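You operate a simulated robot arm through the tools that you are given. There is no shell and no other tool.

You run a simulated robot arm. Do the job below in one go: nothing can be reset, and whatever is moved stays where it is left.

Task
Give the clear and teal bottles 100 ml each from the filling machine.
Fine: one pull each with the slider on 100; end with the empty nest under the nozzle; the third stays empty.

It is judged by the outcome, as a careful person would: the job done as asked, and still so three seconds after it is handed in. It fails if anything else is knocked over, pushed out of place, dropped, spilled or broken.

Robot
A 6-joint arm with a fingered hand, fixed in place. Base frame: the origin is on the floor under the middle of its stand, x ahead of it, y to its left, z up; the work surface is at about z = 872. Readings come in mm, degrees, newtons and seconds.
With the tool pointing down near the work surface it reaches from about 320 to 740 mm from the base axis. Its first joint turns from -166.0 to 166.0 degrees. Payload 4 kg.
The tool frame sits at the grasp point between the pads (the TCP): z along the fingers, y along the line on which they close. The tips reach 26 mm beyond it. The gripper opens to 148 mm; its body begins 73 mm behind the TCP. The gripper is a hand of 3 fingers: y runs from the thumb to the fingers, the wrist lies at [0, 0, -239] in the tool frame.
Orientation is that of the tool frame in the base frame, as a unit quaternion [w, x, y, z]. With the fingers straight down and closing along the base's y, the tool's x points along the base's -x, its y along +y and its z along -z.

Tools
- The arm moves only by the tool apply_moves. Its argument "plan" is a list that holds one entry, the list of rows, each a list of 6 numbers: the shift along the base's x, y, z in mm, then the turn, a rotation vector about the base's x, y, z in rad. In form: [[[dx, dy, dz, ax, ay, az], ...]]. A call has 1 to 20 rows; each row shifts and turns the commanded pose from where the row before left it. A row lasts 0.2 s, in which the tool goes at most 50 mm and 8.6 degrees; a call with a longer step from one row to the next is refused whole. Where a pose cannot be reached the arm comes as near as it can. A force on the tool above 50 N (or 10 N above the force at the start of the call, whichever is more), or a blocked arm, ends the call early, and 0.2 s more pass. In this call time passes only in rows, and 0.2 s behind the last. The reply holds the time, the measured pose of the TCP, the force on the tool along the base axes, the opening and the grip force, in the units named above and with some noise, with the torque about the TCP (base axes, N m) and any sound that the robot's microphone picked up.
- Cameras (640 x 400 px; columns grow to the right, rows downward): "scene" is fixed at [218.9, -499.5, 1647.8]; the picture's right is [0.73, -0.68, 0.00], its down [-0.45, -0.48, -0.76] and it looks along [0.52, 0.55, -0.66] (base axes); focal length 343 px, centre (320, 200). "wrist" rides on the gripper at [68, -39, -90] in the tool frame; the picture's right is [0.50, 0.87, 0.00], its down [-0.66, 0.38, -0.65] and it looks along [-0.57, 0.33, 0.76] (tool axes); focal length 222 px, centre (320, 200). There is no depth. A picture from a camera that has moved, and an enlarged one, comes with that camera's place and axes in the base frame and with its lens.
- snapshot(camera): a new picture of that camera. It takes no simulated time.
- raise_lower(by): slides the trunk up (or, below 0, down) by that many mm; the arm rides with it, the base frame stays. It gives what a move gives, with no picture.
- curl_fingers(finger1, finger2, thumb_bend): sets how far each is bent, from 0 (flat) to 1 (curled in); at 0.3 the hand is open as for a grip, at 0.7 the pads meet at the TCP. One left out holds its place. A second passes; each finger stops where it meets its share of the squeeze, and holds until it gets a number again. It is the only way to open and close the hand. It gives what a move gives, with no picture; readings hold the bend of each and the force on the fingers (four entries, about 0 where the hand has none), thumb and palm.
- close_up(camera, box): a new picture of the part [left, top, right, bottom] of that camera's present view, enlarged. It takes no simulated time.
- close_job(): hands the job in; it is judged then, once.

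Nothing tells you positions but the pictures and the camera data. Unless the task says otherwise, let go and move clear before handing in.

The tools are called after ">>>" as name(argument=value, ...) on one line, values as JSON. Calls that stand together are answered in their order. apply_moves: Moves the arm, as the interface text tells. Its arguments: {"type":"object","properties":{"plan":{"type":"array"}},"required":["plan"]} The other tools are called the same way: raise_lower (by) moves the trunk up or down; curl_fingers (finger1, finger2, thumb_bend) moves the fingers one by one; snapshot (camera) takes a picture; close_up (camera, box) takes an enlarged picture of a part of a camera's view; close_job () hands the job in.

At the start:

```text
time_s: 0.0
ee_pos: [494.7, 55.3, 1274.2]
tcp_rot: [0.0, -0.001, 1.0, 0.001]
contact_force: [0.1, 0.9, -0.6]
wrist_torque: [0.0, -0.02, 0.0]
width: 148.0
finger_force: 0.0
shape: jaw
bend: [0.3, 0.3, 0.3]
finger forces: [0.0, 0.1, 0.0, 0.0, 0.1, 0.1]
trunk travel left (down, up): [-475.0, 115.0]
```

scene: 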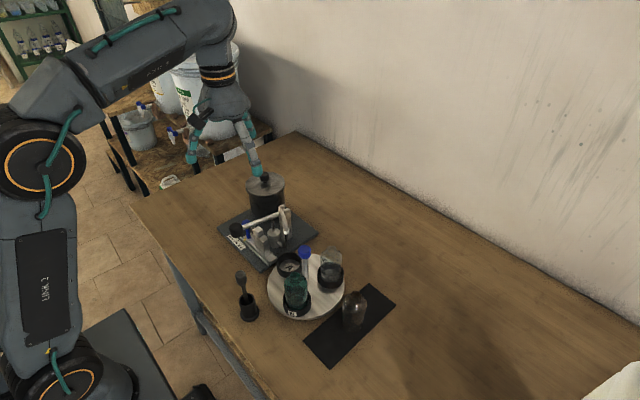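
wrist: 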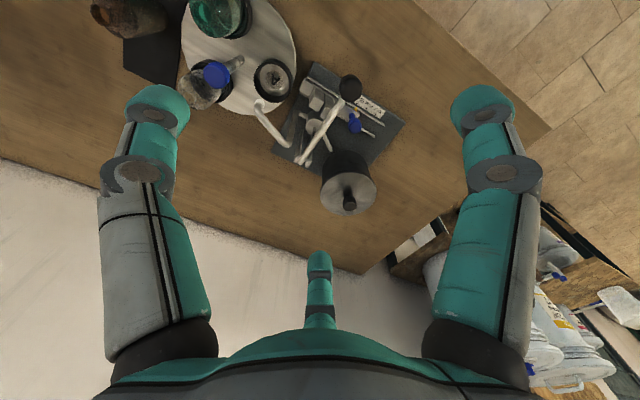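

I see a filling machine (dark tank with a lever and slider on a plate) beside a round turntable with nests, a few bottles, and a dark mat with a brown bottle on it. First I'll look at things closely before moving.

>>> close_up(camera="scene", box=[210, 160, 330, 280])

>>> close_up(camera="scene", box=[220, 235, 410, 375])

>>> close_up(camera="wrist", box=[220, 40, 420, 240])

>>> close_up(camera="wrist", box=[80, 0, 310, 150])

```text
3.33 times, centred on (270, 220) of scene
camera zoom: at [218.9, -499.5, 1647.8], right [0.73, -0.68, 0.0], down [-0.45, -0.48, -0.76], along [0.52, 0.55, -0.66], focal length 1142 px, centre (487, 133)
```

zoom: 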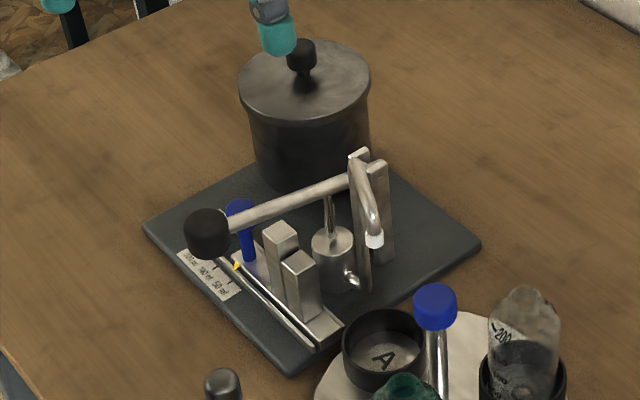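

```text
2.86 times, centred on (315, 305) of scene
camera zoom: at [218.9, -499.5, 1647.8], right [0.73, -0.68, 0.0], down [-0.45, -0.48, -0.76], along [0.52, 0.55, -0.66], focal length 979 px, centre (334, -100)
```

zoom: 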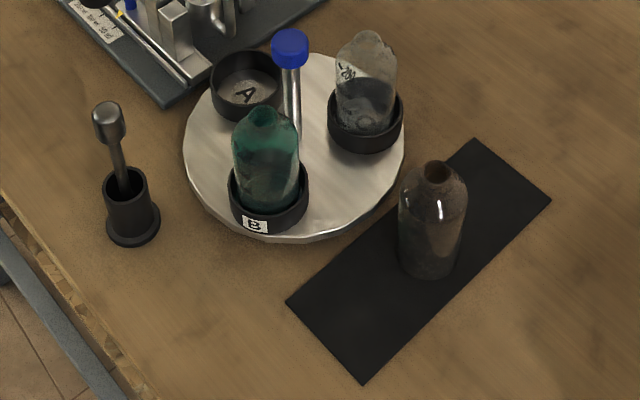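

```text
2.00 times, centred on (320, 140) of wrist
camera zoom: at [428.1, 16.7, 1364.5], right [-0.5, 0.87, 0.0], down [0.66, 0.38, 0.65], along [0.57, 0.33, -0.76], focal length 444 px, centre (320, 320)
```

zoom: 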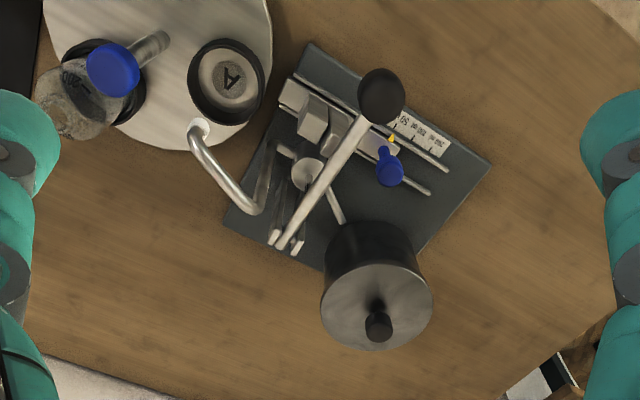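

```text
2.67 times, centred on (195, 75) of wrist
camera zoom: at [428.1, 16.7, 1364.5], right [-0.5, 0.87, 0.0], down [0.66, 0.38, 0.65], along [0.57, 0.33, -0.76], focal length 592 px, centre (653, 533)
```

zoom: 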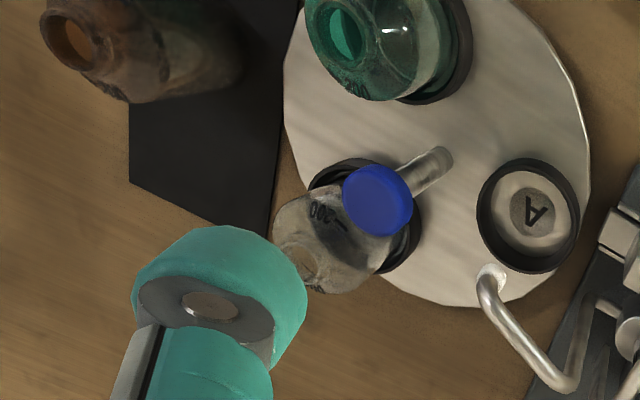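

I need finer views of the scale, the slider, the lever, the nozzle and the turntable's markings before working out positions.

>>> close_up(camera="scene", box=[222, 208, 282, 272])

>>> close_up(camera="wrist", box=[300, 60, 400, 140])

>>> close_up(camera="scene", box=[262, 235, 352, 325])

>>> close_up(camera="scene", box=[255, 195, 315, 255])

```text
6.25 times, centred on (252, 240) of scene
camera zoom: at [218.9, -499.5, 1647.8], right [0.73, -0.68, 0.0], down [-0.45, -0.48, -0.76], along [0.52, 0.55, -0.66], focal length 2142 px, centre (745, -50)
```

zoom: 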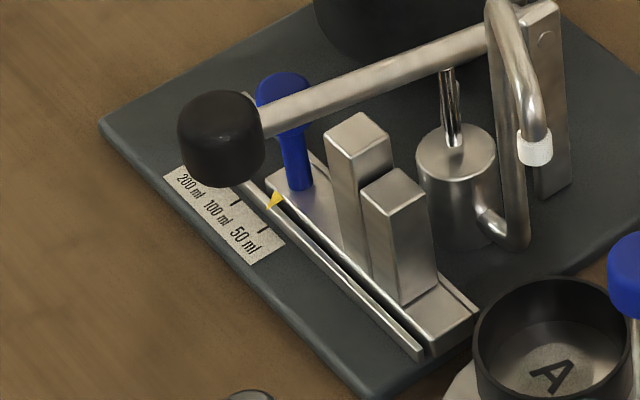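

```text
5.00 times, centred on (350, 100) of wrist
camera zoom: at [428.1, 16.7, 1364.5], right [-0.5, 0.87, 0.0], down [0.66, 0.38, 0.65], along [0.57, 0.33, -0.76], focal length 1111 px, centre (170, 700)
```

zoom: 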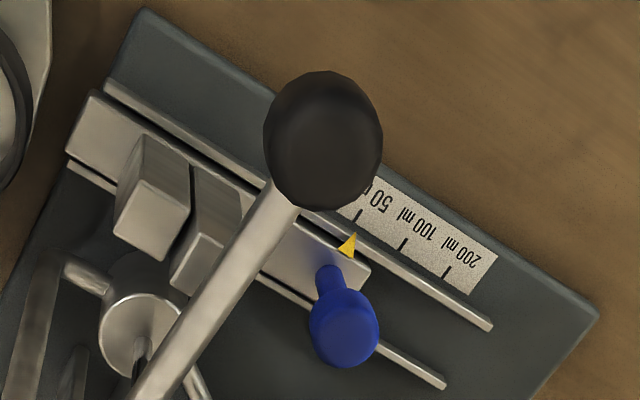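

```text
4.44 times, centred on (307, 280) of scene
camera zoom: at [218.9, -499.5, 1647.8], right [0.73, -0.68, 0.0], down [-0.45, -0.48, -0.76], along [0.52, 0.55, -0.66], focal length 1523 px, centre (378, -156)
```

zoom: 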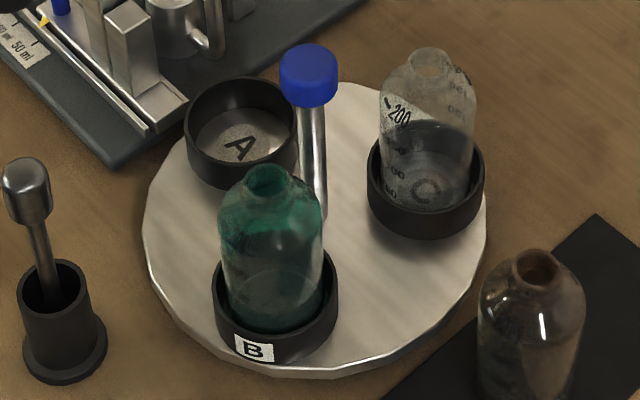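

```text
6.67 times, centred on (285, 225) of scene
camera zoom: at [218.9, -499.5, 1647.8], right [0.73, -0.68, 0.0], down [-0.45, -0.48, -0.76], along [0.52, 0.55, -0.66], focal length 2284 px, centre (553, 33)
```

zoom: 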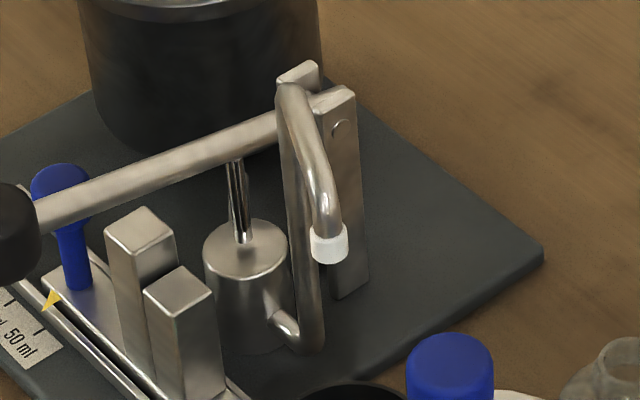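

The slider now points at 50 and its stepped blocks sit under the lever. The scale runs toward +y with ticks about 23 mm apart, and the nests are A (empty, near the nozzle), B (teal) and C (clear). Before moving in, I'll look at the hand's shape at a partly closed bend.

>>> close_up(camera="scene", box=[170, 60, 290, 190])

>>> curl_fingers(finger1=0.52, finger2=0.52, thumb_bend=0.52)

>>> snapshot(camera="wrist")

>>> close_up(camera="scene", box=[170, 60, 290, 190])

```text
3.08 times, centred on (230, 125) of scene
camera zoom: at [218.9, -499.5, 1647.8], right [0.73, -0.68, 0.0], down [-0.45, -0.48, -0.76], along [0.52, 0.55, -0.66], focal length 1054 px, centre (597, 431)
```

zoom: 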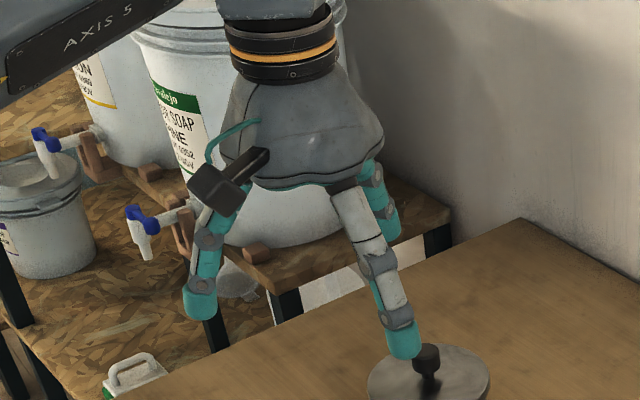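

```text
time_s: 1.0
ee_pos: [495.2, 54.4, 1274.7]
tcp_rot: [0.0, 0.0, 1.0, 0.001]
contact_force: [-0.3, -0.3, -0.3]
wrist_torque: [0.02, -0.01, 0.03]
width: 55.7
finger_force: 0.0
shape: fingers
bend: [0.52, 0.52, 0.52]
finger forces: [0.0, 0.0, 0.1, 0.0, 0.0, 0.1]
trunk travel left (down, up): [-475.0, 115.0]
```

```text
taken
camera wrist: at [428.1, 16.6, 1364.5], right [-0.5, 0.87, 0.0], down [0.66, 0.38, 0.65], along [0.57, 0.33, -0.76], focal length 222 px, centre (320, 200)
```

wrist: 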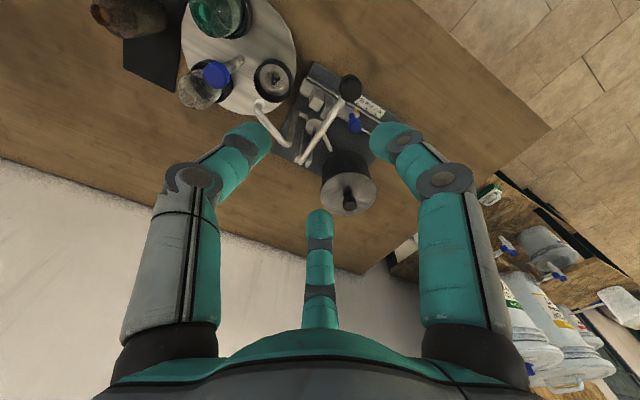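

```text
3.08 times, centred on (230, 125) of scene
camera zoom: at [218.9, -499.5, 1647.8], right [0.73, -0.68, 0.0], down [-0.45, -0.48, -0.76], along [0.52, 0.55, -0.66], focal length 1054 px, centre (597, 431)
```

zoom: 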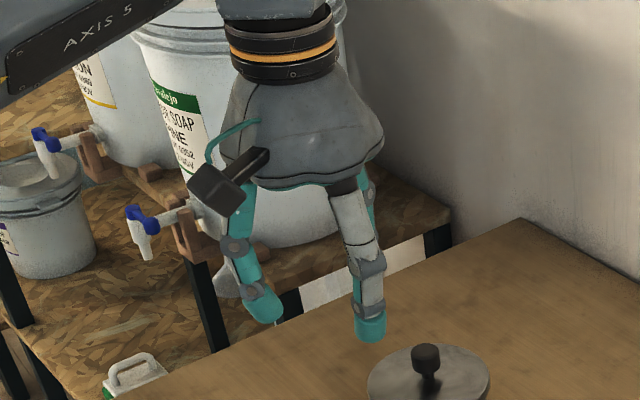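

The hand has three fingers evenly spaced, with the camera sticking out at one side, so I'll turn it about -60° to keep the camera box away from the lever ball. Next I move above the slider knob (about x 541, y 160) at a safe height to look more closely.

>>> apply_moves(plan=[[[5.75, 13.2, -21.5, 0, 0, -0.131], [5.75, 13.2, -21.5, 0, 0, -0.131], [5.75, 13.2, -21.5, 0, 0, -0.131], [5.75, 13.2, -21.5, 0, 0, -0.131], [5.75, 13.2, -21.5, 0, 0, -0.131], [5.75, 13.2, -21.5, 0, 0, -0.131], [5.75, 13.2, -21.5, 0, 0, -0.131], [5.75, 13.2, -21.5, 0, 0, -0.131]]])

>>> snapshot(camera="wrist")

>>> close_up(camera="wrist", box=[200, 50, 440, 210])

>>> snapshot(camera="scene")

```text
time_s: 2.8
ee_pos: [542.3, 162.1, 1100.7]
tcp_rot: [0.0, 0.501, 0.866, 0.0]
contact_force: [-0.2, 0.5, 0.4]
wrist_torque: [0.0, 0.03, 0.0]
width: 56.3
finger_force: 0.1
shape: fingers
bend: [0.52, 0.52, 0.52]
finger forces: [0.1, 0.0, 0.0, 0.1, 0.1, 0.1]
trunk travel left (down, up): [-475.0, 115.0]
```

```text
taken
camera wrist: at [474.7, 202.0, 1191.4], right [0.5, 0.86, 0.0], down [0.65, -0.38, 0.65], along [0.57, -0.33, -0.76], focal length 222 px, centre (320, 200)
```

wrist: 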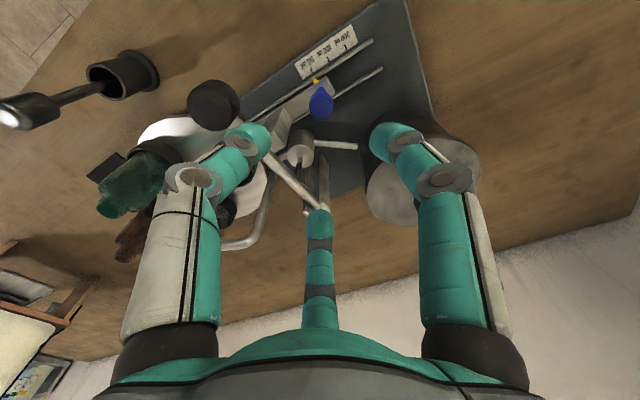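

```text
2.50 times, centred on (320, 130) of wrist
camera zoom: at [474.7, 202.0, 1191.4], right [0.5, 0.86, 0.0], down [0.65, -0.38, 0.65], along [0.57, -0.33, -0.76], focal length 555 px, centre (320, 375)
```

zoom: 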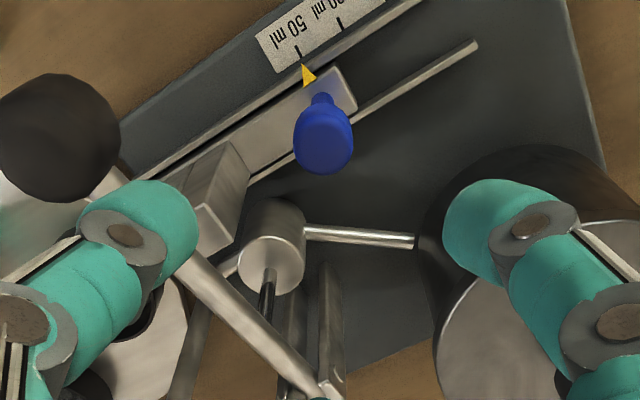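

```text
taken
```

scene: 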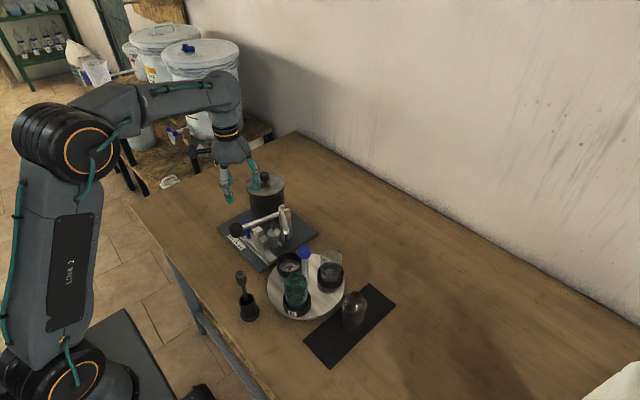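

The slider knob is at about (544, 163, 941) by two views and the scene camera, and the lever ball is at about (484, 102, 1005). I'll close the fingers a little more, turn a bit further for clearance, and go down part-way.

>>> curl_fingers(finger1=0.55, finger2=0.55, thumb_bend=0.55)

>>> apply_moves(plan=[[[0.5, 0.4, -20, 0, 0, -0.033], [0.5, 0.3, -20, 0, 0, -0.033], [0.5, 0.4, -20, 0, 0, -0.033], [0.7, 0.3, -20, 0, 0, -0.032]]])

>>> snapshot(camera="wrist")

>>> close_up(camera="scene", box=[190, 130, 310, 270])

```text
time_s: 3.8
ee_pos: [542.4, 162.5, 1100.4]
tcp_rot: [-0.001, 0.501, 0.866, 0.0]
contact_force: [0.7, 0.0, 0.0]
wrist_torque: [0.0, 0.02, -0.01]
width: 46.3
finger_force: 0.1
shape: fingers
bend: [0.55, 0.55, 0.55]
finger forces: [0.1, 0.0, 0.0, 0.0, 0.1, 0.1]
trunk travel left (down, up): [-475.0, 115.0]
```

```text
time_s: 4.8
ee_pos: [543.9, 161.8, 1022.0]
tcp_rot: [0.0, 0.556, 0.831, 0.0]
contact_force: [0.1, -0.3, 0.2]
wrist_torque: [0.0, -0.04, -0.02]
width: 46.1
finger_force: 0.1
shape: fingers
bend: [0.55, 0.55, 0.55]
finger forces: [0.0, 0.0, 0.0, 0.0, 0.0, 0.1]
trunk travel left (down, up): [-475.0, 115.0]
```

```text
taken
camera wrist: at [481.6, 209.6, 1112.8], right [0.61, 0.79, 0.0], down [0.6, -0.46, 0.65], along [0.52, -0.4, -0.76], focal length 222 px, centre (320, 200)
```

wrist: 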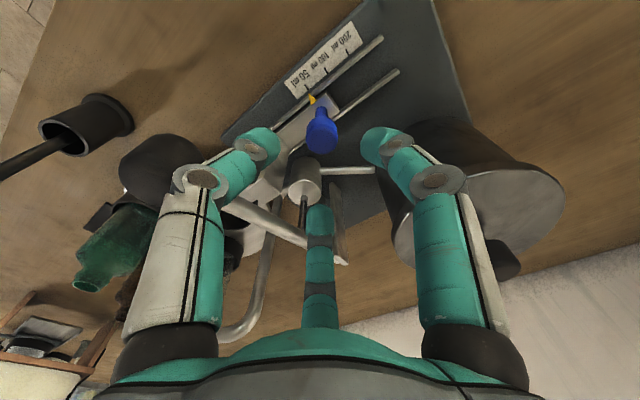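

```text
2.86 times, centred on (250, 200) of scene
camera zoom: at [218.9, -499.5, 1647.8], right [0.73, -0.68, 0.0], down [-0.45, -0.48, -0.76], along [0.52, 0.55, -0.66], focal length 979 px, centre (520, 200)
```

zoom: 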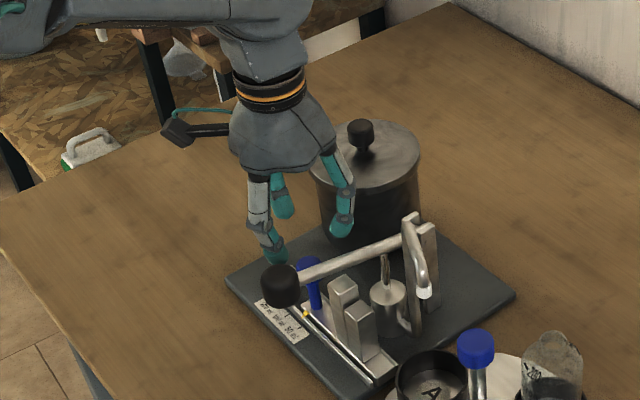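

The knob still lines up at about (543, 164.5, 941) and every finger has clearance from the lever ball and tank. Now I go down to knob height.

>>> apply_moves(plan=[[[-0.3, 1.0, -16, 0, 0, 0], [-0.3, 1.0, -16, 0, 0, 0], [-0.3, 0.7, -16, 0, 0, 0], [0, 0, -16, 0, 0, 0], [0, 0, -15, 0, 0, 0]]])

>>> snapshot(camera="wrist")

>>> close_up(camera="wrist", box=[220, 60, 420, 240])

>>> close_up(camera="scene", box=[190, 160, 310, 280])

```text
time_s: 6.0
ee_pos: [543.5, 164.8, 943.4]
tcp_rot: [0.001, 0.556, 0.831, 0.001]
contact_force: [0.2, -0.1, -0.6]
wrist_torque: [0.02, 0.0, 0.0]
width: 46.4
finger_force: 0.0
shape: fingers
bend: [0.55, 0.55, 0.55]
finger forces: [0.1, 0.0, 0.1, 0.0, 0.0, 0.0]
trunk travel left (down, up): [-475.0, 115.0]
```

```text
taken
camera wrist: at [481.8, 213.0, 1034.0], right [0.61, 0.79, 0.0], down [0.6, -0.46, 0.65], along [0.52, -0.4, -0.76], focal length 222 px, centre (320, 200)
```

wrist: 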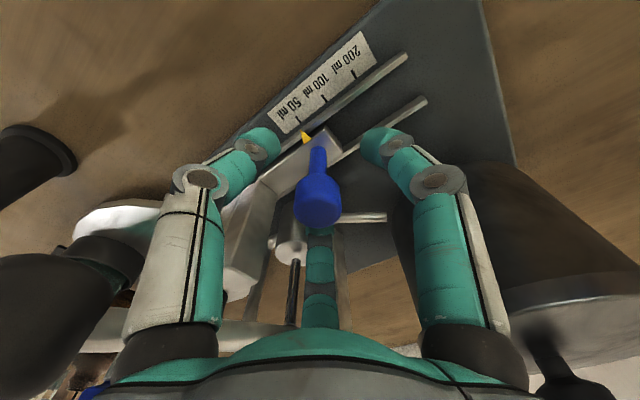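

```text
2.22 times, centred on (320, 150) of wrist
camera zoom: at [481.8, 213.0, 1034.0], right [0.61, 0.79, 0.0], down [0.6, -0.46, 0.65], along [0.52, -0.4, -0.76], focal length 494 px, centre (320, 311)
```

zoom: 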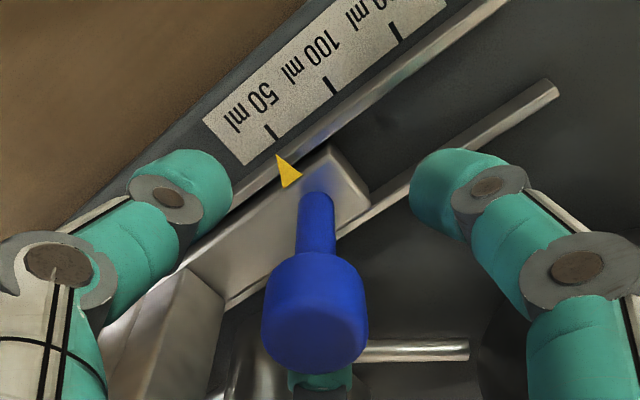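

```text
3.33 times, centred on (250, 220) of scene
camera zoom: at [218.9, -499.5, 1647.8], right [0.73, -0.68, 0.0], down [-0.45, -0.48, -0.76], along [0.52, 0.55, -0.66], focal length 1142 px, centre (553, 133)
```

zoom: 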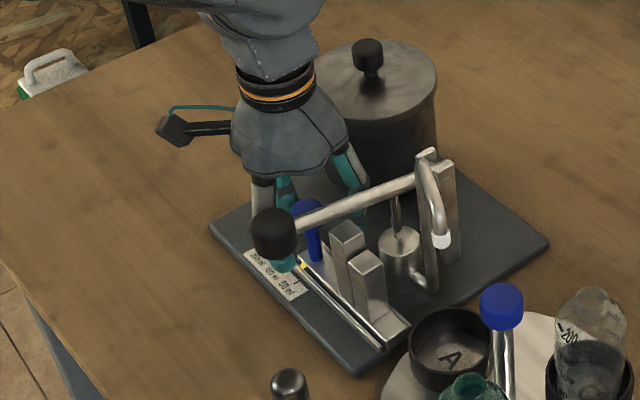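

The knob sits right between the three fingers. I'll close them on it.

>>> curl_fingers(finger1=0.66, finger2=0.66, thumb_bend=0.66)

>>> close_up(camera="wrist", box=[220, 60, 420, 240])

```text
time_s: 7.0
ee_pos: [544.0, 164.5, 944.1]
tcp_rot: [0.0, 0.556, 0.831, 0.0]
contact_force: [0.7, 0.0, -1.5]
wrist_torque: [0.01, 0.02, -0.02]
width: 12.1
finger_force: 1.1
shape: fingers
bend: [0.66, 0.65, 0.66]
finger forces: [0.1, 1.0, 0.1, 0.1, 0.6, 0.1]
trunk travel left (down, up): [-475.0, 115.0]
```

```text
2.22 times, centred on (320, 150) of wrist
camera zoom: at [481.9, 212.9, 1034.0], right [0.61, 0.79, 0.0], down [0.6, -0.46, 0.65], along [0.52, -0.4, -0.76], focal length 494 px, centre (320, 311)
```

zoom: 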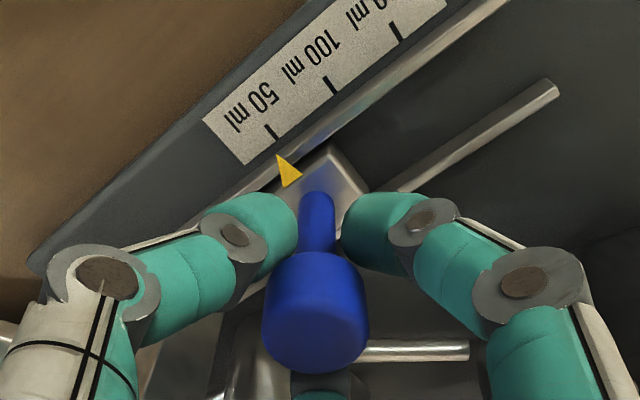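

The fingers are closed around the knob's stem. The ticks are about 24 mm apart here, so I'll push the slider 20 mm toward 100 and check the pointer.

>>> apply_moves(plan=[[[0, 4, 0, 0, 0, 0], [0, 4, 0, 0, 0, 0], [0, 4, 0, 0, 0, 0], [0, 4, 0, 0, 0, 0], [0, 4, 0, 0, 0, 0]]])

>>> close_up(camera="wrist", box=[220, 60, 420, 240])

```text
time_s: 8.2
ee_pos: [543.5, 185.4, 942.1]
tcp_rot: [0.0, 0.556, 0.831, 0.001]
contact_force: [1.1, -0.5, -0.8]
wrist_torque: [-0.02, -0.02, 0.05]
width: 11.2
finger_force: 0.2
shape: fingers
bend: [0.66, 0.64, 0.66]
finger forces: [0.0, 1.1, 0.1, 0.0, 0.0, 0.0]
trunk travel left (down, up): [-475.0, 115.0]
```

```text
2.22 times, centred on (320, 150) of wrist
camera zoom: at [481.5, 233.1, 1032.9], right [0.61, 0.79, 0.0], down [0.6, -0.46, 0.65], along [0.52, -0.4, -0.76], focal length 494 px, centre (320, 311)
```

zoom: 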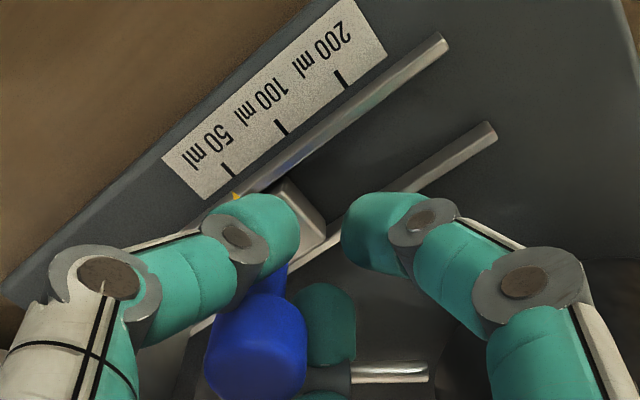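

The pointer still reads 50: the thin stem slipped out between two fingertips and the slider didn't move. I'll move clear in +y, rise, and then grip the wider blue head of the knob instead of the stem.

>>> apply_moves(plan=[[[0, 5, 0, 0, 0, 0], [0, 5, 0, 0, 0, 0], [0, 5, 0, 0, 0, 0], [0, 0, 20, 0, 0, 0], [0, 0, 20, 0, 0, 0], [0, 0, 20, 0, 0, 0]]])

>>> snapshot(camera="wrist")

>>> close_up(camera="scene", box=[190, 160, 310, 280])

```text
time_s: 9.6
ee_pos: [544.0, 200.8, 1004.0]
tcp_rot: [0.001, 0.556, 0.831, -0.001]
contact_force: [-0.6, 0.6, -0.2]
wrist_torque: [0.0, 0.03, -0.01]
width: 11.3
finger_force: 0.0
shape: fingers
bend: [0.66, 0.66, 0.66]
finger forces: [0.0, 0.0, 0.1, 0.1, 0.0, 0.1]
trunk travel left (down, up): [-475.0, 115.0]
```

```text
taken
camera wrist: at [482.0, 249.5, 1094.6], right [0.61, 0.79, 0.0], down [0.6, -0.46, 0.65], along [0.52, -0.4, -0.76], focal length 222 px, centre (320, 200)
```

wrist: 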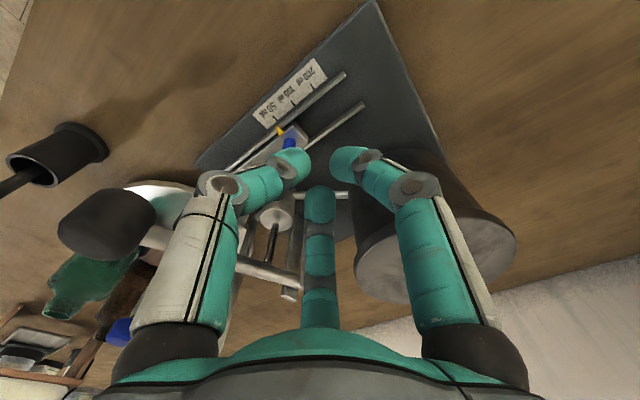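

```text
3.33 times, centred on (250, 220) of scene
camera zoom: at [218.9, -499.5, 1647.8], right [0.73, -0.68, 0.0], down [-0.45, -0.48, -0.76], along [0.52, 0.55, -0.66], focal length 1142 px, centre (553, 133)
```

zoom: 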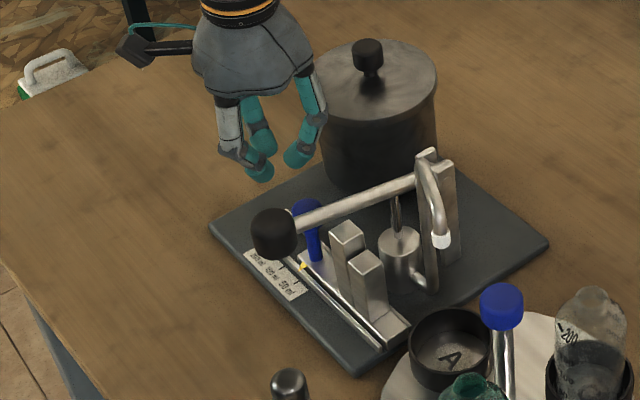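

The scene shows nothing else moved. The knob's head spans about z 940–955, so I'll open the fingers, come back over it with TCP at z ≈ 963, and squeeze the head with the fingertips.

>>> curl_fingers(finger1=0.55, finger2=0.55, thumb_bend=0.55)

>>> apply_moves(plan=[[[0, -9, 0, 0, 0, 0], [0, -9, 0, 0, 0, 0], [0, -9, 0, 0, 0, 0], [0, -9, 0, 0, 0, 0], [0, 0, -14, 0, 0, 0], [0, 0, -14, 0, 0, 0], [0, 0, -12, 0, 0, 0]]])

>>> close_up(camera="wrist", box=[220, 60, 420, 240])

```text
time_s: 10.6
ee_pos: [543.1, 201.5, 1003.9]
tcp_rot: [0.0, 0.556, 0.831, 0.0]
contact_force: [0.4, 0.4, 0.2]
wrist_torque: [0.02, -0.03, 0.02]
width: 45.3
finger_force: 0.0
shape: fingers
bend: [0.55, 0.55, 0.55]
finger forces: [0.0, 0.1, 0.0, 0.1, 0.1, 0.0]
trunk travel left (down, up): [-475.0, 115.0]
```

```text
time_s: 12.2
ee_pos: [544.1, 163.4, 962.4]
tcp_rot: [0.001, 0.556, 0.831, 0.001]
contact_force: [0.2, 0.1, 0.0]
wrist_torque: [0.03, -0.02, 0.0]
width: 45.3
finger_force: 0.0
shape: fingers
bend: [0.55, 0.55, 0.55]
finger forces: [0.0, 0.1, 0.1, 0.0, 0.0, 0.1]
trunk travel left (down, up): [-475.0, 115.0]
```

```text
2.22 times, centred on (320, 150) of wrist
camera zoom: at [482.1, 211.6, 1053.6], right [0.61, 0.79, 0.0], down [0.6, -0.46, 0.65], along [0.52, -0.4, -0.76], focal length 494 px, centre (320, 311)
```

zoom: 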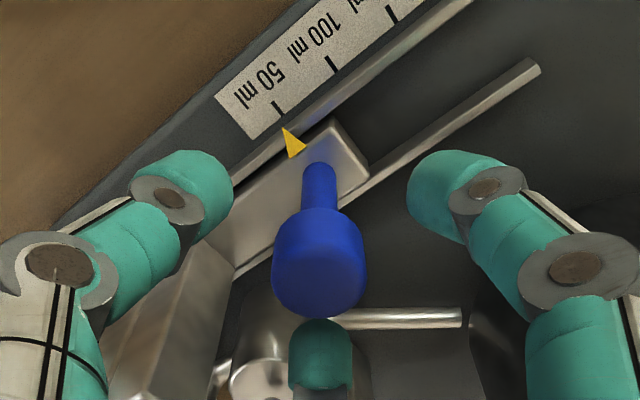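

The head of the knob is now level with the fingertips and centred between them. I close to squeeze it.

>>> curl_fingers(finger1=0.75, finger2=0.75, thumb_bend=0.75)

>>> close_up(camera="wrist", box=[220, 60, 420, 240])

```text
time_s: 13.2
ee_pos: [543.5, 163.2, 962.2]
tcp_rot: [0.0, 0.556, 0.831, 0.001]
contact_force: [-4.8, -1.3, -10.1]
wrist_torque: [-0.04, 0.12, -0.03]
width: 14.5
finger_force: 17.0
shape: fingers
bend: [0.63, 0.62, 0.67]
finger forces: [8.9, 9.6, 0.0, 0.0, 14.6, 0.0]
trunk travel left (down, up): [-475.0, 115.0]
```

```text
2.22 times, centred on (320, 150) of wrist
camera zoom: at [481.9, 211.7, 1053.2], right [0.61, 0.79, 0.0], down [0.6, -0.46, 0.65], along [0.52, -0.4, -0.76], focal length 494 px, centre (320, 311)
```

zoom: 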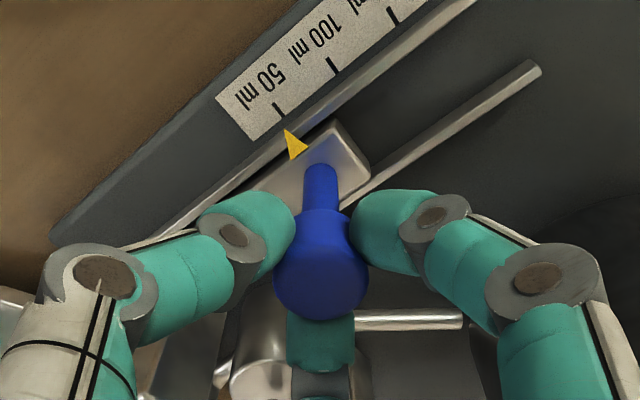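

I have a firm grip on the knob (about 9–15 N per finger). Now I'll slide it 24 mm toward 100.

>>> apply_moves(plan=[[[0, 3, 0, 0, 0, 0], [0, 3, 0, 0, 0, 0], [0, 3, 0, 0, 0, 0], [0, 3, 0, 0, 0, 0], [0, 3, 0, 0, 0, 0], [0, 3, 0, 0, 0, 0], [0, 3, 0, 0, 0, 0], [0, 2, 0, 0, 0, 0]]])

>>> close_up(camera="wrist", box=[220, 60, 420, 240])

>>> close_up(camera="scene", box=[210, 200, 290, 270])

```text
time_s: 15.0
ee_pos: [543.4, 187.4, 962.5]
tcp_rot: [0.0, 0.556, 0.831, 0.001]
contact_force: [-3.7, -0.9, -12.9]
wrist_torque: [-0.02, 0.12, -0.05]
width: 15.2
finger_force: 15.7
shape: fingers
bend: [0.63, 0.62, 0.67]
finger forces: [8.3, 9.3, 0.0, 0.1, 13.3, 0.0]
trunk travel left (down, up): [-475.0, 115.0]
```

```text
2.22 times, centred on (320, 150) of wrist
camera zoom: at [482.0, 235.0, 1053.5], right [0.61, 0.79, 0.0], down [0.6, -0.46, 0.65], along [0.52, -0.4, -0.76], focal length 494 px, centre (320, 311)
```

zoom: 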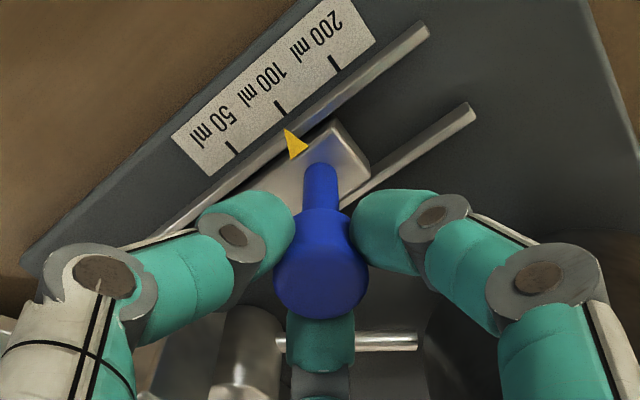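

```text
5.71 times, centred on (250, 235) of scene
camera zoom: at [218.9, -499.5, 1647.8], right [0.73, -0.68, 0.0], down [-0.45, -0.48, -0.76], along [0.52, 0.55, -0.66], focal length 1958 px, centre (720, 0)
```

zoom: 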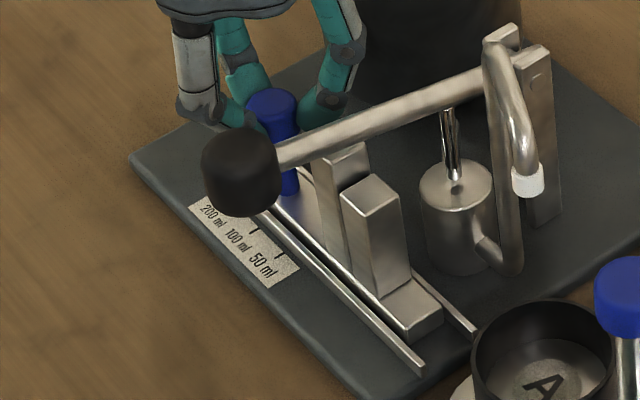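

The pointer now looks level with the 100 tick. I'll zoom in to check.

>>> close_up(camera="wrist", box=[270, 90, 340, 134])

```text
9.09 times, centred on (305, 112) of wrist
camera zoom: at [482.0, 235.0, 1053.5], right [0.61, 0.79, 0.0], down [0.6, -0.46, 0.65], along [0.52, -0.4, -0.76], focal length 2019 px, centre (456, 1000)
```

zoom: 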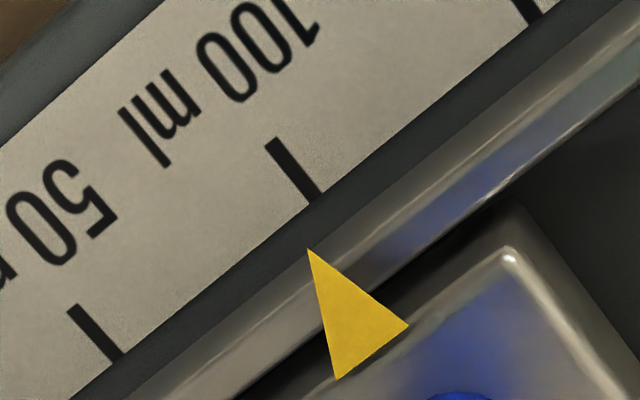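

Allowing for parallax (compared with how it sat at the 50 mark), the pointer seems about 1 mm short of 100. I'll nudge it slightly and recheck.

>>> apply_moves(plan=[[[0, 1.2, 0, 0, 0, 0]]])

>>> close_up(camera="wrist", box=[270, 90, 340, 134])

```text
time_s: 15.4
ee_pos: [543.6, 187.7, 962.8]
tcp_rot: [0.0, 0.556, 0.831, 0.0]
contact_force: [-4.0, -1.9, -11.8]
wrist_torque: [-0.02, 0.1, -0.02]
width: 14.6
finger_force: 15.7
shape: fingers
bend: [0.63, 0.62, 0.67]
finger forces: [7.7, 9.6, 0.0, 0.0, 13.6, 0.0]
trunk travel left (down, up): [-475.0, 115.0]
```

```text
9.09 times, centred on (305, 112) of wrist
camera zoom: at [481.9, 235.9, 1053.4], right [0.61, 0.79, 0.0], down [0.6, -0.46, 0.65], along [0.52, -0.4, -0.76], focal length 2019 px, centre (456, 1000)
```

zoom: 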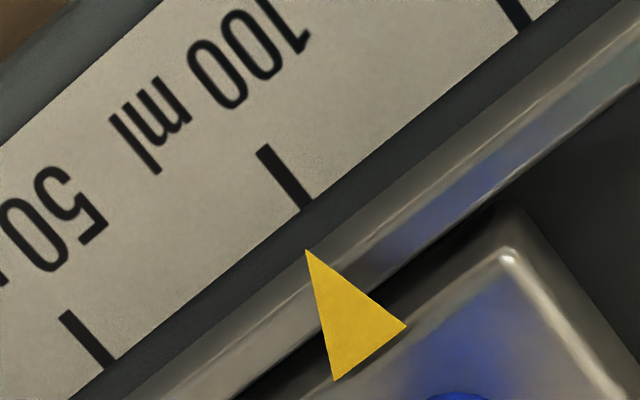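

The pointer is now on the 100 mark. I'll let go, rise straight up and check the slider again.

>>> curl_fingers(finger1=0.55, finger2=0.55, thumb_bend=0.55)

>>> apply_moves(plan=[[[0, 0, 20, 0, 0, 0], [0, 0, 20, 0, 0, 0], [0, 0, 20, 0, 0, 0], [0, 0, 25, 0, 0, 0], [0, 0, 25, 0, 0, 0], [0, 0, 25, 0, 0, 0]]])

>>> snapshot(camera="wrist")

>>> close_up(camera="scene", box=[210, 195, 290, 270])

```text
time_s: 16.4
ee_pos: [542.6, 188.3, 963.2]
tcp_rot: [0.001, 0.556, 0.831, 0.0]
contact_force: [-1.1, 0.1, 0.2]
wrist_torque: [0.0, -0.03, 0.01]
width: 45.2
finger_force: 0.2
shape: fingers
bend: [0.55, 0.55, 0.55]
finger forces: [0.1, 0.0, 0.0, 0.0, 0.0, 0.0]
trunk travel left (down, up): [-475.0, 115.0]
```

```text
time_s: 17.8
ee_pos: [543.6, 188.3, 1098.1]
tcp_rot: [0.001, 0.556, 0.831, 0.001]
contact_force: [0.2, -0.5, -1.0]
wrist_torque: [-0.02, -0.02, 0.0]
width: 45.2
finger_force: 0.1
shape: fingers
bend: [0.55, 0.55, 0.55]
finger forces: [0.0, 0.1, 0.1, 0.0, 0.1, 0.1]
trunk travel left (down, up): [-475.0, 115.0]
```

```text
taken
camera wrist: at [481.6, 236.6, 1189.1], right [0.61, 0.79, 0.0], down [0.6, -0.46, 0.65], along [0.52, -0.4, -0.76], focal length 222 px, centre (320, 200)
```

wrist: 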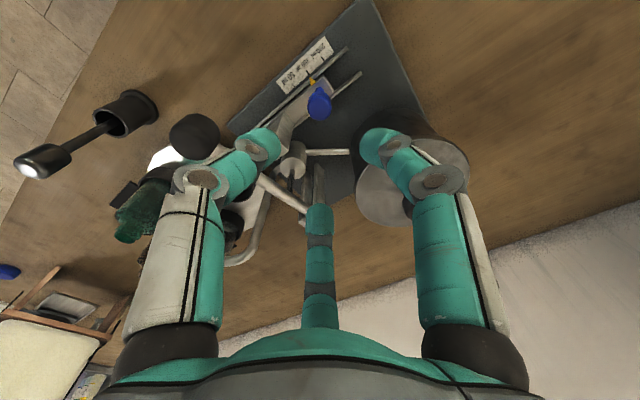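

```text
5.33 times, centred on (250, 232) of scene
camera zoom: at [218.9, -499.5, 1647.8], right [0.73, -0.68, 0.0], down [-0.45, -0.48, -0.76], along [0.52, 0.55, -0.66], focal length 1828 px, centre (693, 27)
```

zoom: 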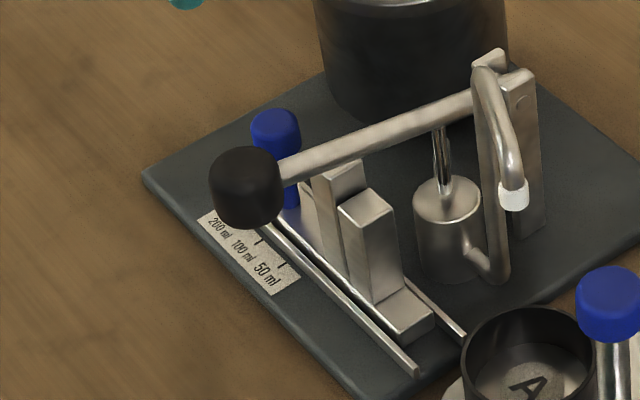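

The slider stays on 100 and nothing else has moved. Next I'll fly over to the turntable's centre post, staying high, to locate its cap and check clearances.

>>> apply_moves(plan=[[[0, 0, 32, 0, 0, 0], [2, -33.5, 0, 0, 0, 0.0165], [2, -33.5, 0, 0, 0, 0.0165], [2, -33.5, 0, 0, 0, 0.0165], [2, -33.5, 0, 0, 0, 0.0165], [2, -33.5, 0, 0, 0, 0.0165], [2, -33.5, 0, 0, 0, 0.0165], [2, -33.5, 0, 0, 0, 0.0165], [2, -33.5, 0, 0, 0, 0.0155]]])

>>> snapshot(camera="wrist")

>>> close_up(camera="wrist", box=[200, 40, 440, 200])

>>> snapshot(camera="scene")

```text
time_s: 19.8
ee_pos: [559.1, -81.4, 1130.7]
tcp_rot: [0.0, 0.501, 0.866, 0.0]
contact_force: [0.1, 0.1, 0.5]
wrist_torque: [0.01, 0.03, 0.02]
width: 45.1
finger_force: 0.2
shape: fingers
bend: [0.55, 0.55, 0.55]
finger forces: [0.0, 0.0, 0.1, 0.0, 0.0, 0.1]
trunk travel left (down, up): [-475.0, 115.0]
```

```text
taken
camera wrist: at [491.6, -41.0, 1220.6], right [0.5, 0.87, 0.0], down [0.65, -0.38, 0.65], along [0.57, -0.33, -0.76], focal length 222 px, centre (320, 200)
```

wrist: 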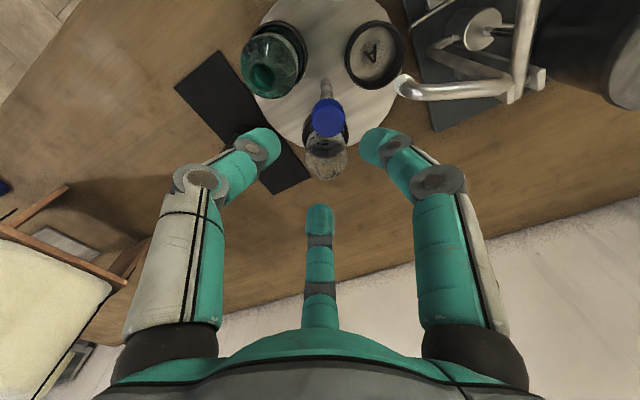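

```text
2.50 times, centred on (320, 120) of wrist
camera zoom: at [491.6, -41.0, 1220.6], right [0.5, 0.87, 0.0], down [0.65, -0.38, 0.65], along [0.57, -0.33, -0.76], focal length 555 px, centre (320, 400)
```

zoom: 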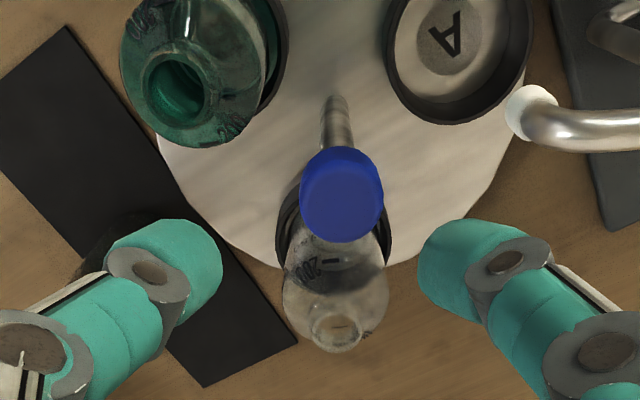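

```text
taken
```

scene: 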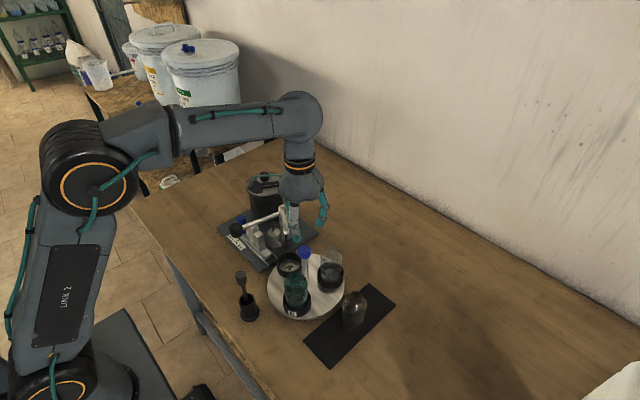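

From several views, the cap centre is about (565, -74.5, 1006), about 33 mm across. The nozzle tip is about (565, -7, 1024), straight over empty nest A. I'll turn the table 120° for each bottle, in two 60° twists that keep the fingers away from the nozzle, so first I line up over the cap.

>>> apply_moves(plan=[[[1.5, 1.8, 0, 0, 0, 0.131], [1.5, 1.7, 0, 0, 0, 0.131], [1.5, 1.7, 0, 0, 0, 0.131], [1.4, 1.7, 0, 0, 0, 0.1306], [0, 0, -20, 0, 0, 0], [0, 0, -20, 0, 0, 0], [0, 0, -20, 0, 0, 0]]])

>>> snapshot(camera="wrist")

>>> close_up(camera="scene", box=[250, 170, 370, 290])

```text
time_s: 21.4
ee_pos: [564.6, -72.8, 1070.5]
tcp_rot: [0.001, 0.258, 0.966, 0.0]
contact_force: [0.6, -0.4, -0.2]
wrist_torque: [-0.03, 0.01, 0.01]
width: 45.5
finger_force: 0.1
shape: fingers
bend: [0.55, 0.55, 0.55]
finger forces: [0.1, 0.1, 0.0, 0.0, 0.1, 0.0]
trunk travel left (down, up): [-475.0, 115.0]
```

```text
taken
camera wrist: at [486.6, -72.2, 1160.6], right [0.0, 1.0, 0.0], down [0.76, 0.0, 0.66], along [0.66, 0.0, -0.76], focal length 222 px, centre (320, 200)
```

wrist: 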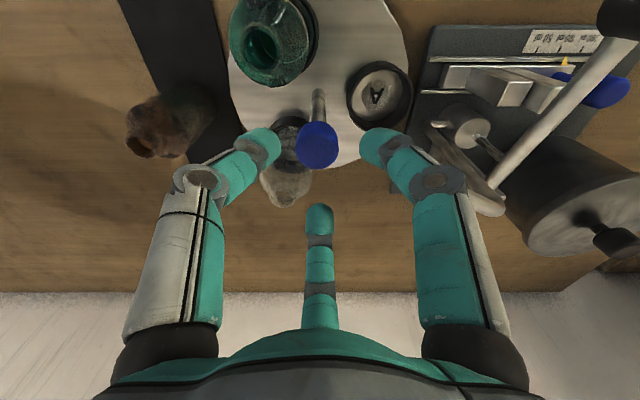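

```text
3.33 times, centred on (310, 230) of scene
camera zoom: at [218.9, -499.5, 1647.8], right [0.73, -0.68, 0.0], down [-0.45, -0.48, -0.76], along [0.52, 0.55, -0.66], focal length 1142 px, centre (353, 100)
```

zoom: 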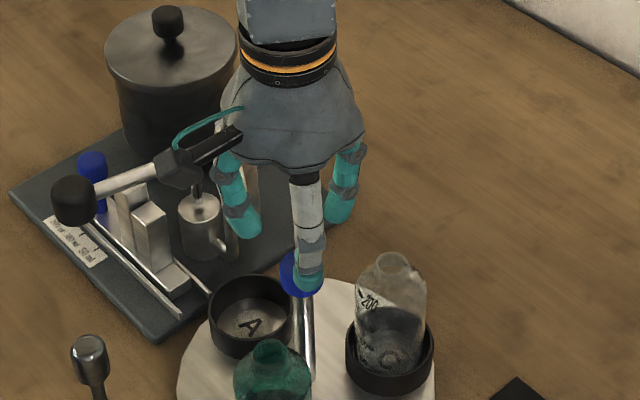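

The cap reads (563.5, -74.5) from here, so I'll correct by about 2 mm and go down until the fingertips are level with it. The nearest finger stays about 15 mm from the nozzle.

>>> apply_moves(plan=[[[-1.3, -2.0, -13, 0, 0, 0], [0, 0, -13, 0, 0, 0], [0, 0, -13, 0, 0, 0], [0, 0, -13, 0, 0, 0]]])

>>> snapshot(camera="wrist")

>>> close_up(camera="wrist", box=[220, 80, 420, 240])

>>> close_up(camera="scene", box=[250, 190, 360, 300])

```text
time_s: 22.4
ee_pos: [564.2, -74.5, 1019.4]
tcp_rot: [0.001, 0.26, 0.966, 0.0]
contact_force: [-0.2, -0.1, -0.2]
wrist_torque: [0.0, 0.03, 0.02]
width: 45.2
finger_force: 0.1
shape: fingers
bend: [0.55, 0.55, 0.55]
finger forces: [0.0, 0.0, 0.0, 0.1, 0.0, 0.1]
trunk travel left (down, up): [-475.0, 115.0]
```

```text
taken
camera wrist: at [485.7, -74.2, 1108.4], right [0.0, 1.0, 0.0], down [0.76, 0.0, 0.65], along [0.65, 0.0, -0.76], focal length 222 px, centre (320, 200)
```

wrist: 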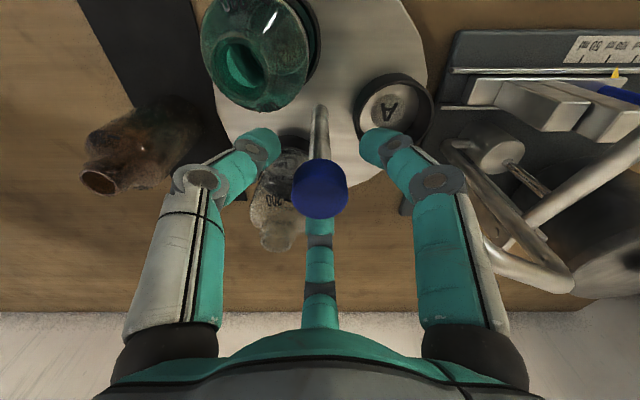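

```text
2.50 times, centred on (320, 160) of wrist
camera zoom: at [485.7, -74.2, 1108.4], right [0.0, 1.0, 0.0], down [0.76, 0.0, 0.65], along [0.65, 0.0, -0.76], focal length 555 px, centre (320, 300)
```

zoom: 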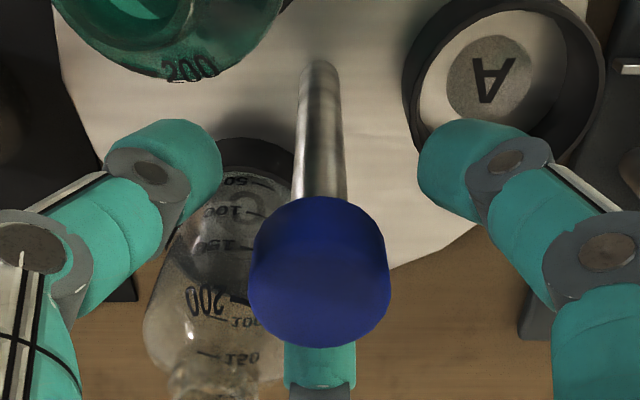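

```text
3.64 times, centred on (305, 245) of scene
camera zoom: at [218.9, -499.5, 1647.8], right [0.73, -0.68, 0.0], down [-0.45, -0.48, -0.76], along [0.52, 0.55, -0.66], focal length 1246 px, centre (374, 36)
```

zoom: 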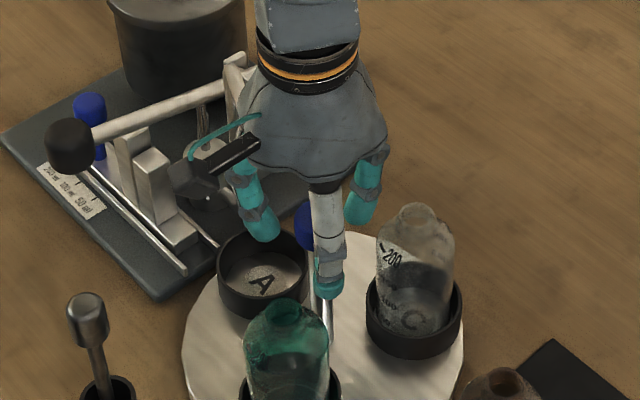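

The cap sits centred between the fingers. I'll raise 4 mm so the pads meet the cap's side rather than its underside, then close.

>>> apply_moves(plan=[[[0, 0, 4, 0, 0, 0]]])

>>> curl_fingers(finger1=0.8, finger2=0.8, thumb_bend=0.8)

>>> close_up(camera="wrist", box=[200, 60, 440, 240])

```text
time_s: 22.8
ee_pos: [563.6, -74.5, 1021.5]
tcp_rot: [0.001, 0.26, 0.966, 0.002]
contact_force: [-0.3, -0.7, 0.6]
wrist_torque: [0.03, -0.02, -0.01]
width: 45.4
finger_force: 0.0
shape: fingers
bend: [0.55, 0.55, 0.55]
finger forces: [0.0, 0.1, 0.0, 0.0, 0.0, 0.1]
trunk travel left (down, up): [-475.0, 115.0]
```

```text
time_s: 23.8
ee_pos: [563.8, -74.5, 1021.2]
tcp_rot: [0.001, 0.26, 0.966, -0.001]
contact_force: [-7.8, -6.3, -8.1]
wrist_torque: [-0.13, 0.13, -0.07]
width: 20.1
finger_force: 23.5
shape: fingers
bend: [0.63, 0.62, 0.66]
finger forces: [12.1, 12.5, 0.1, 0.1, 23.0, 0.1]
trunk travel left (down, up): [-475.0, 115.0]
```

```text
2.22 times, centred on (320, 150) of wrist
camera zoom: at [485.7, -74.7, 1111.8], right [0.0, 1.0, 0.0], down [0.76, 0.0, 0.65], along [0.65, 0.0, -0.76], focal length 494 px, centre (320, 311)
```

zoom: 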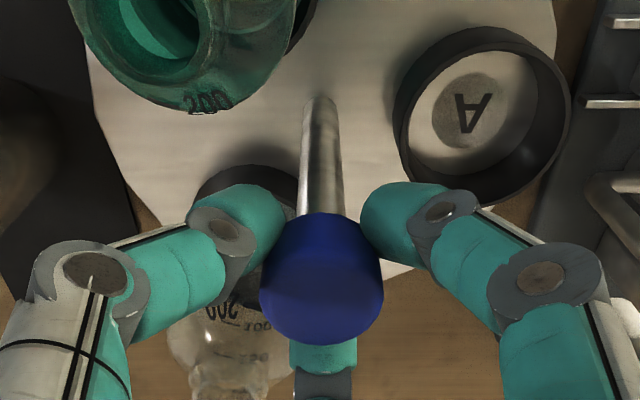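

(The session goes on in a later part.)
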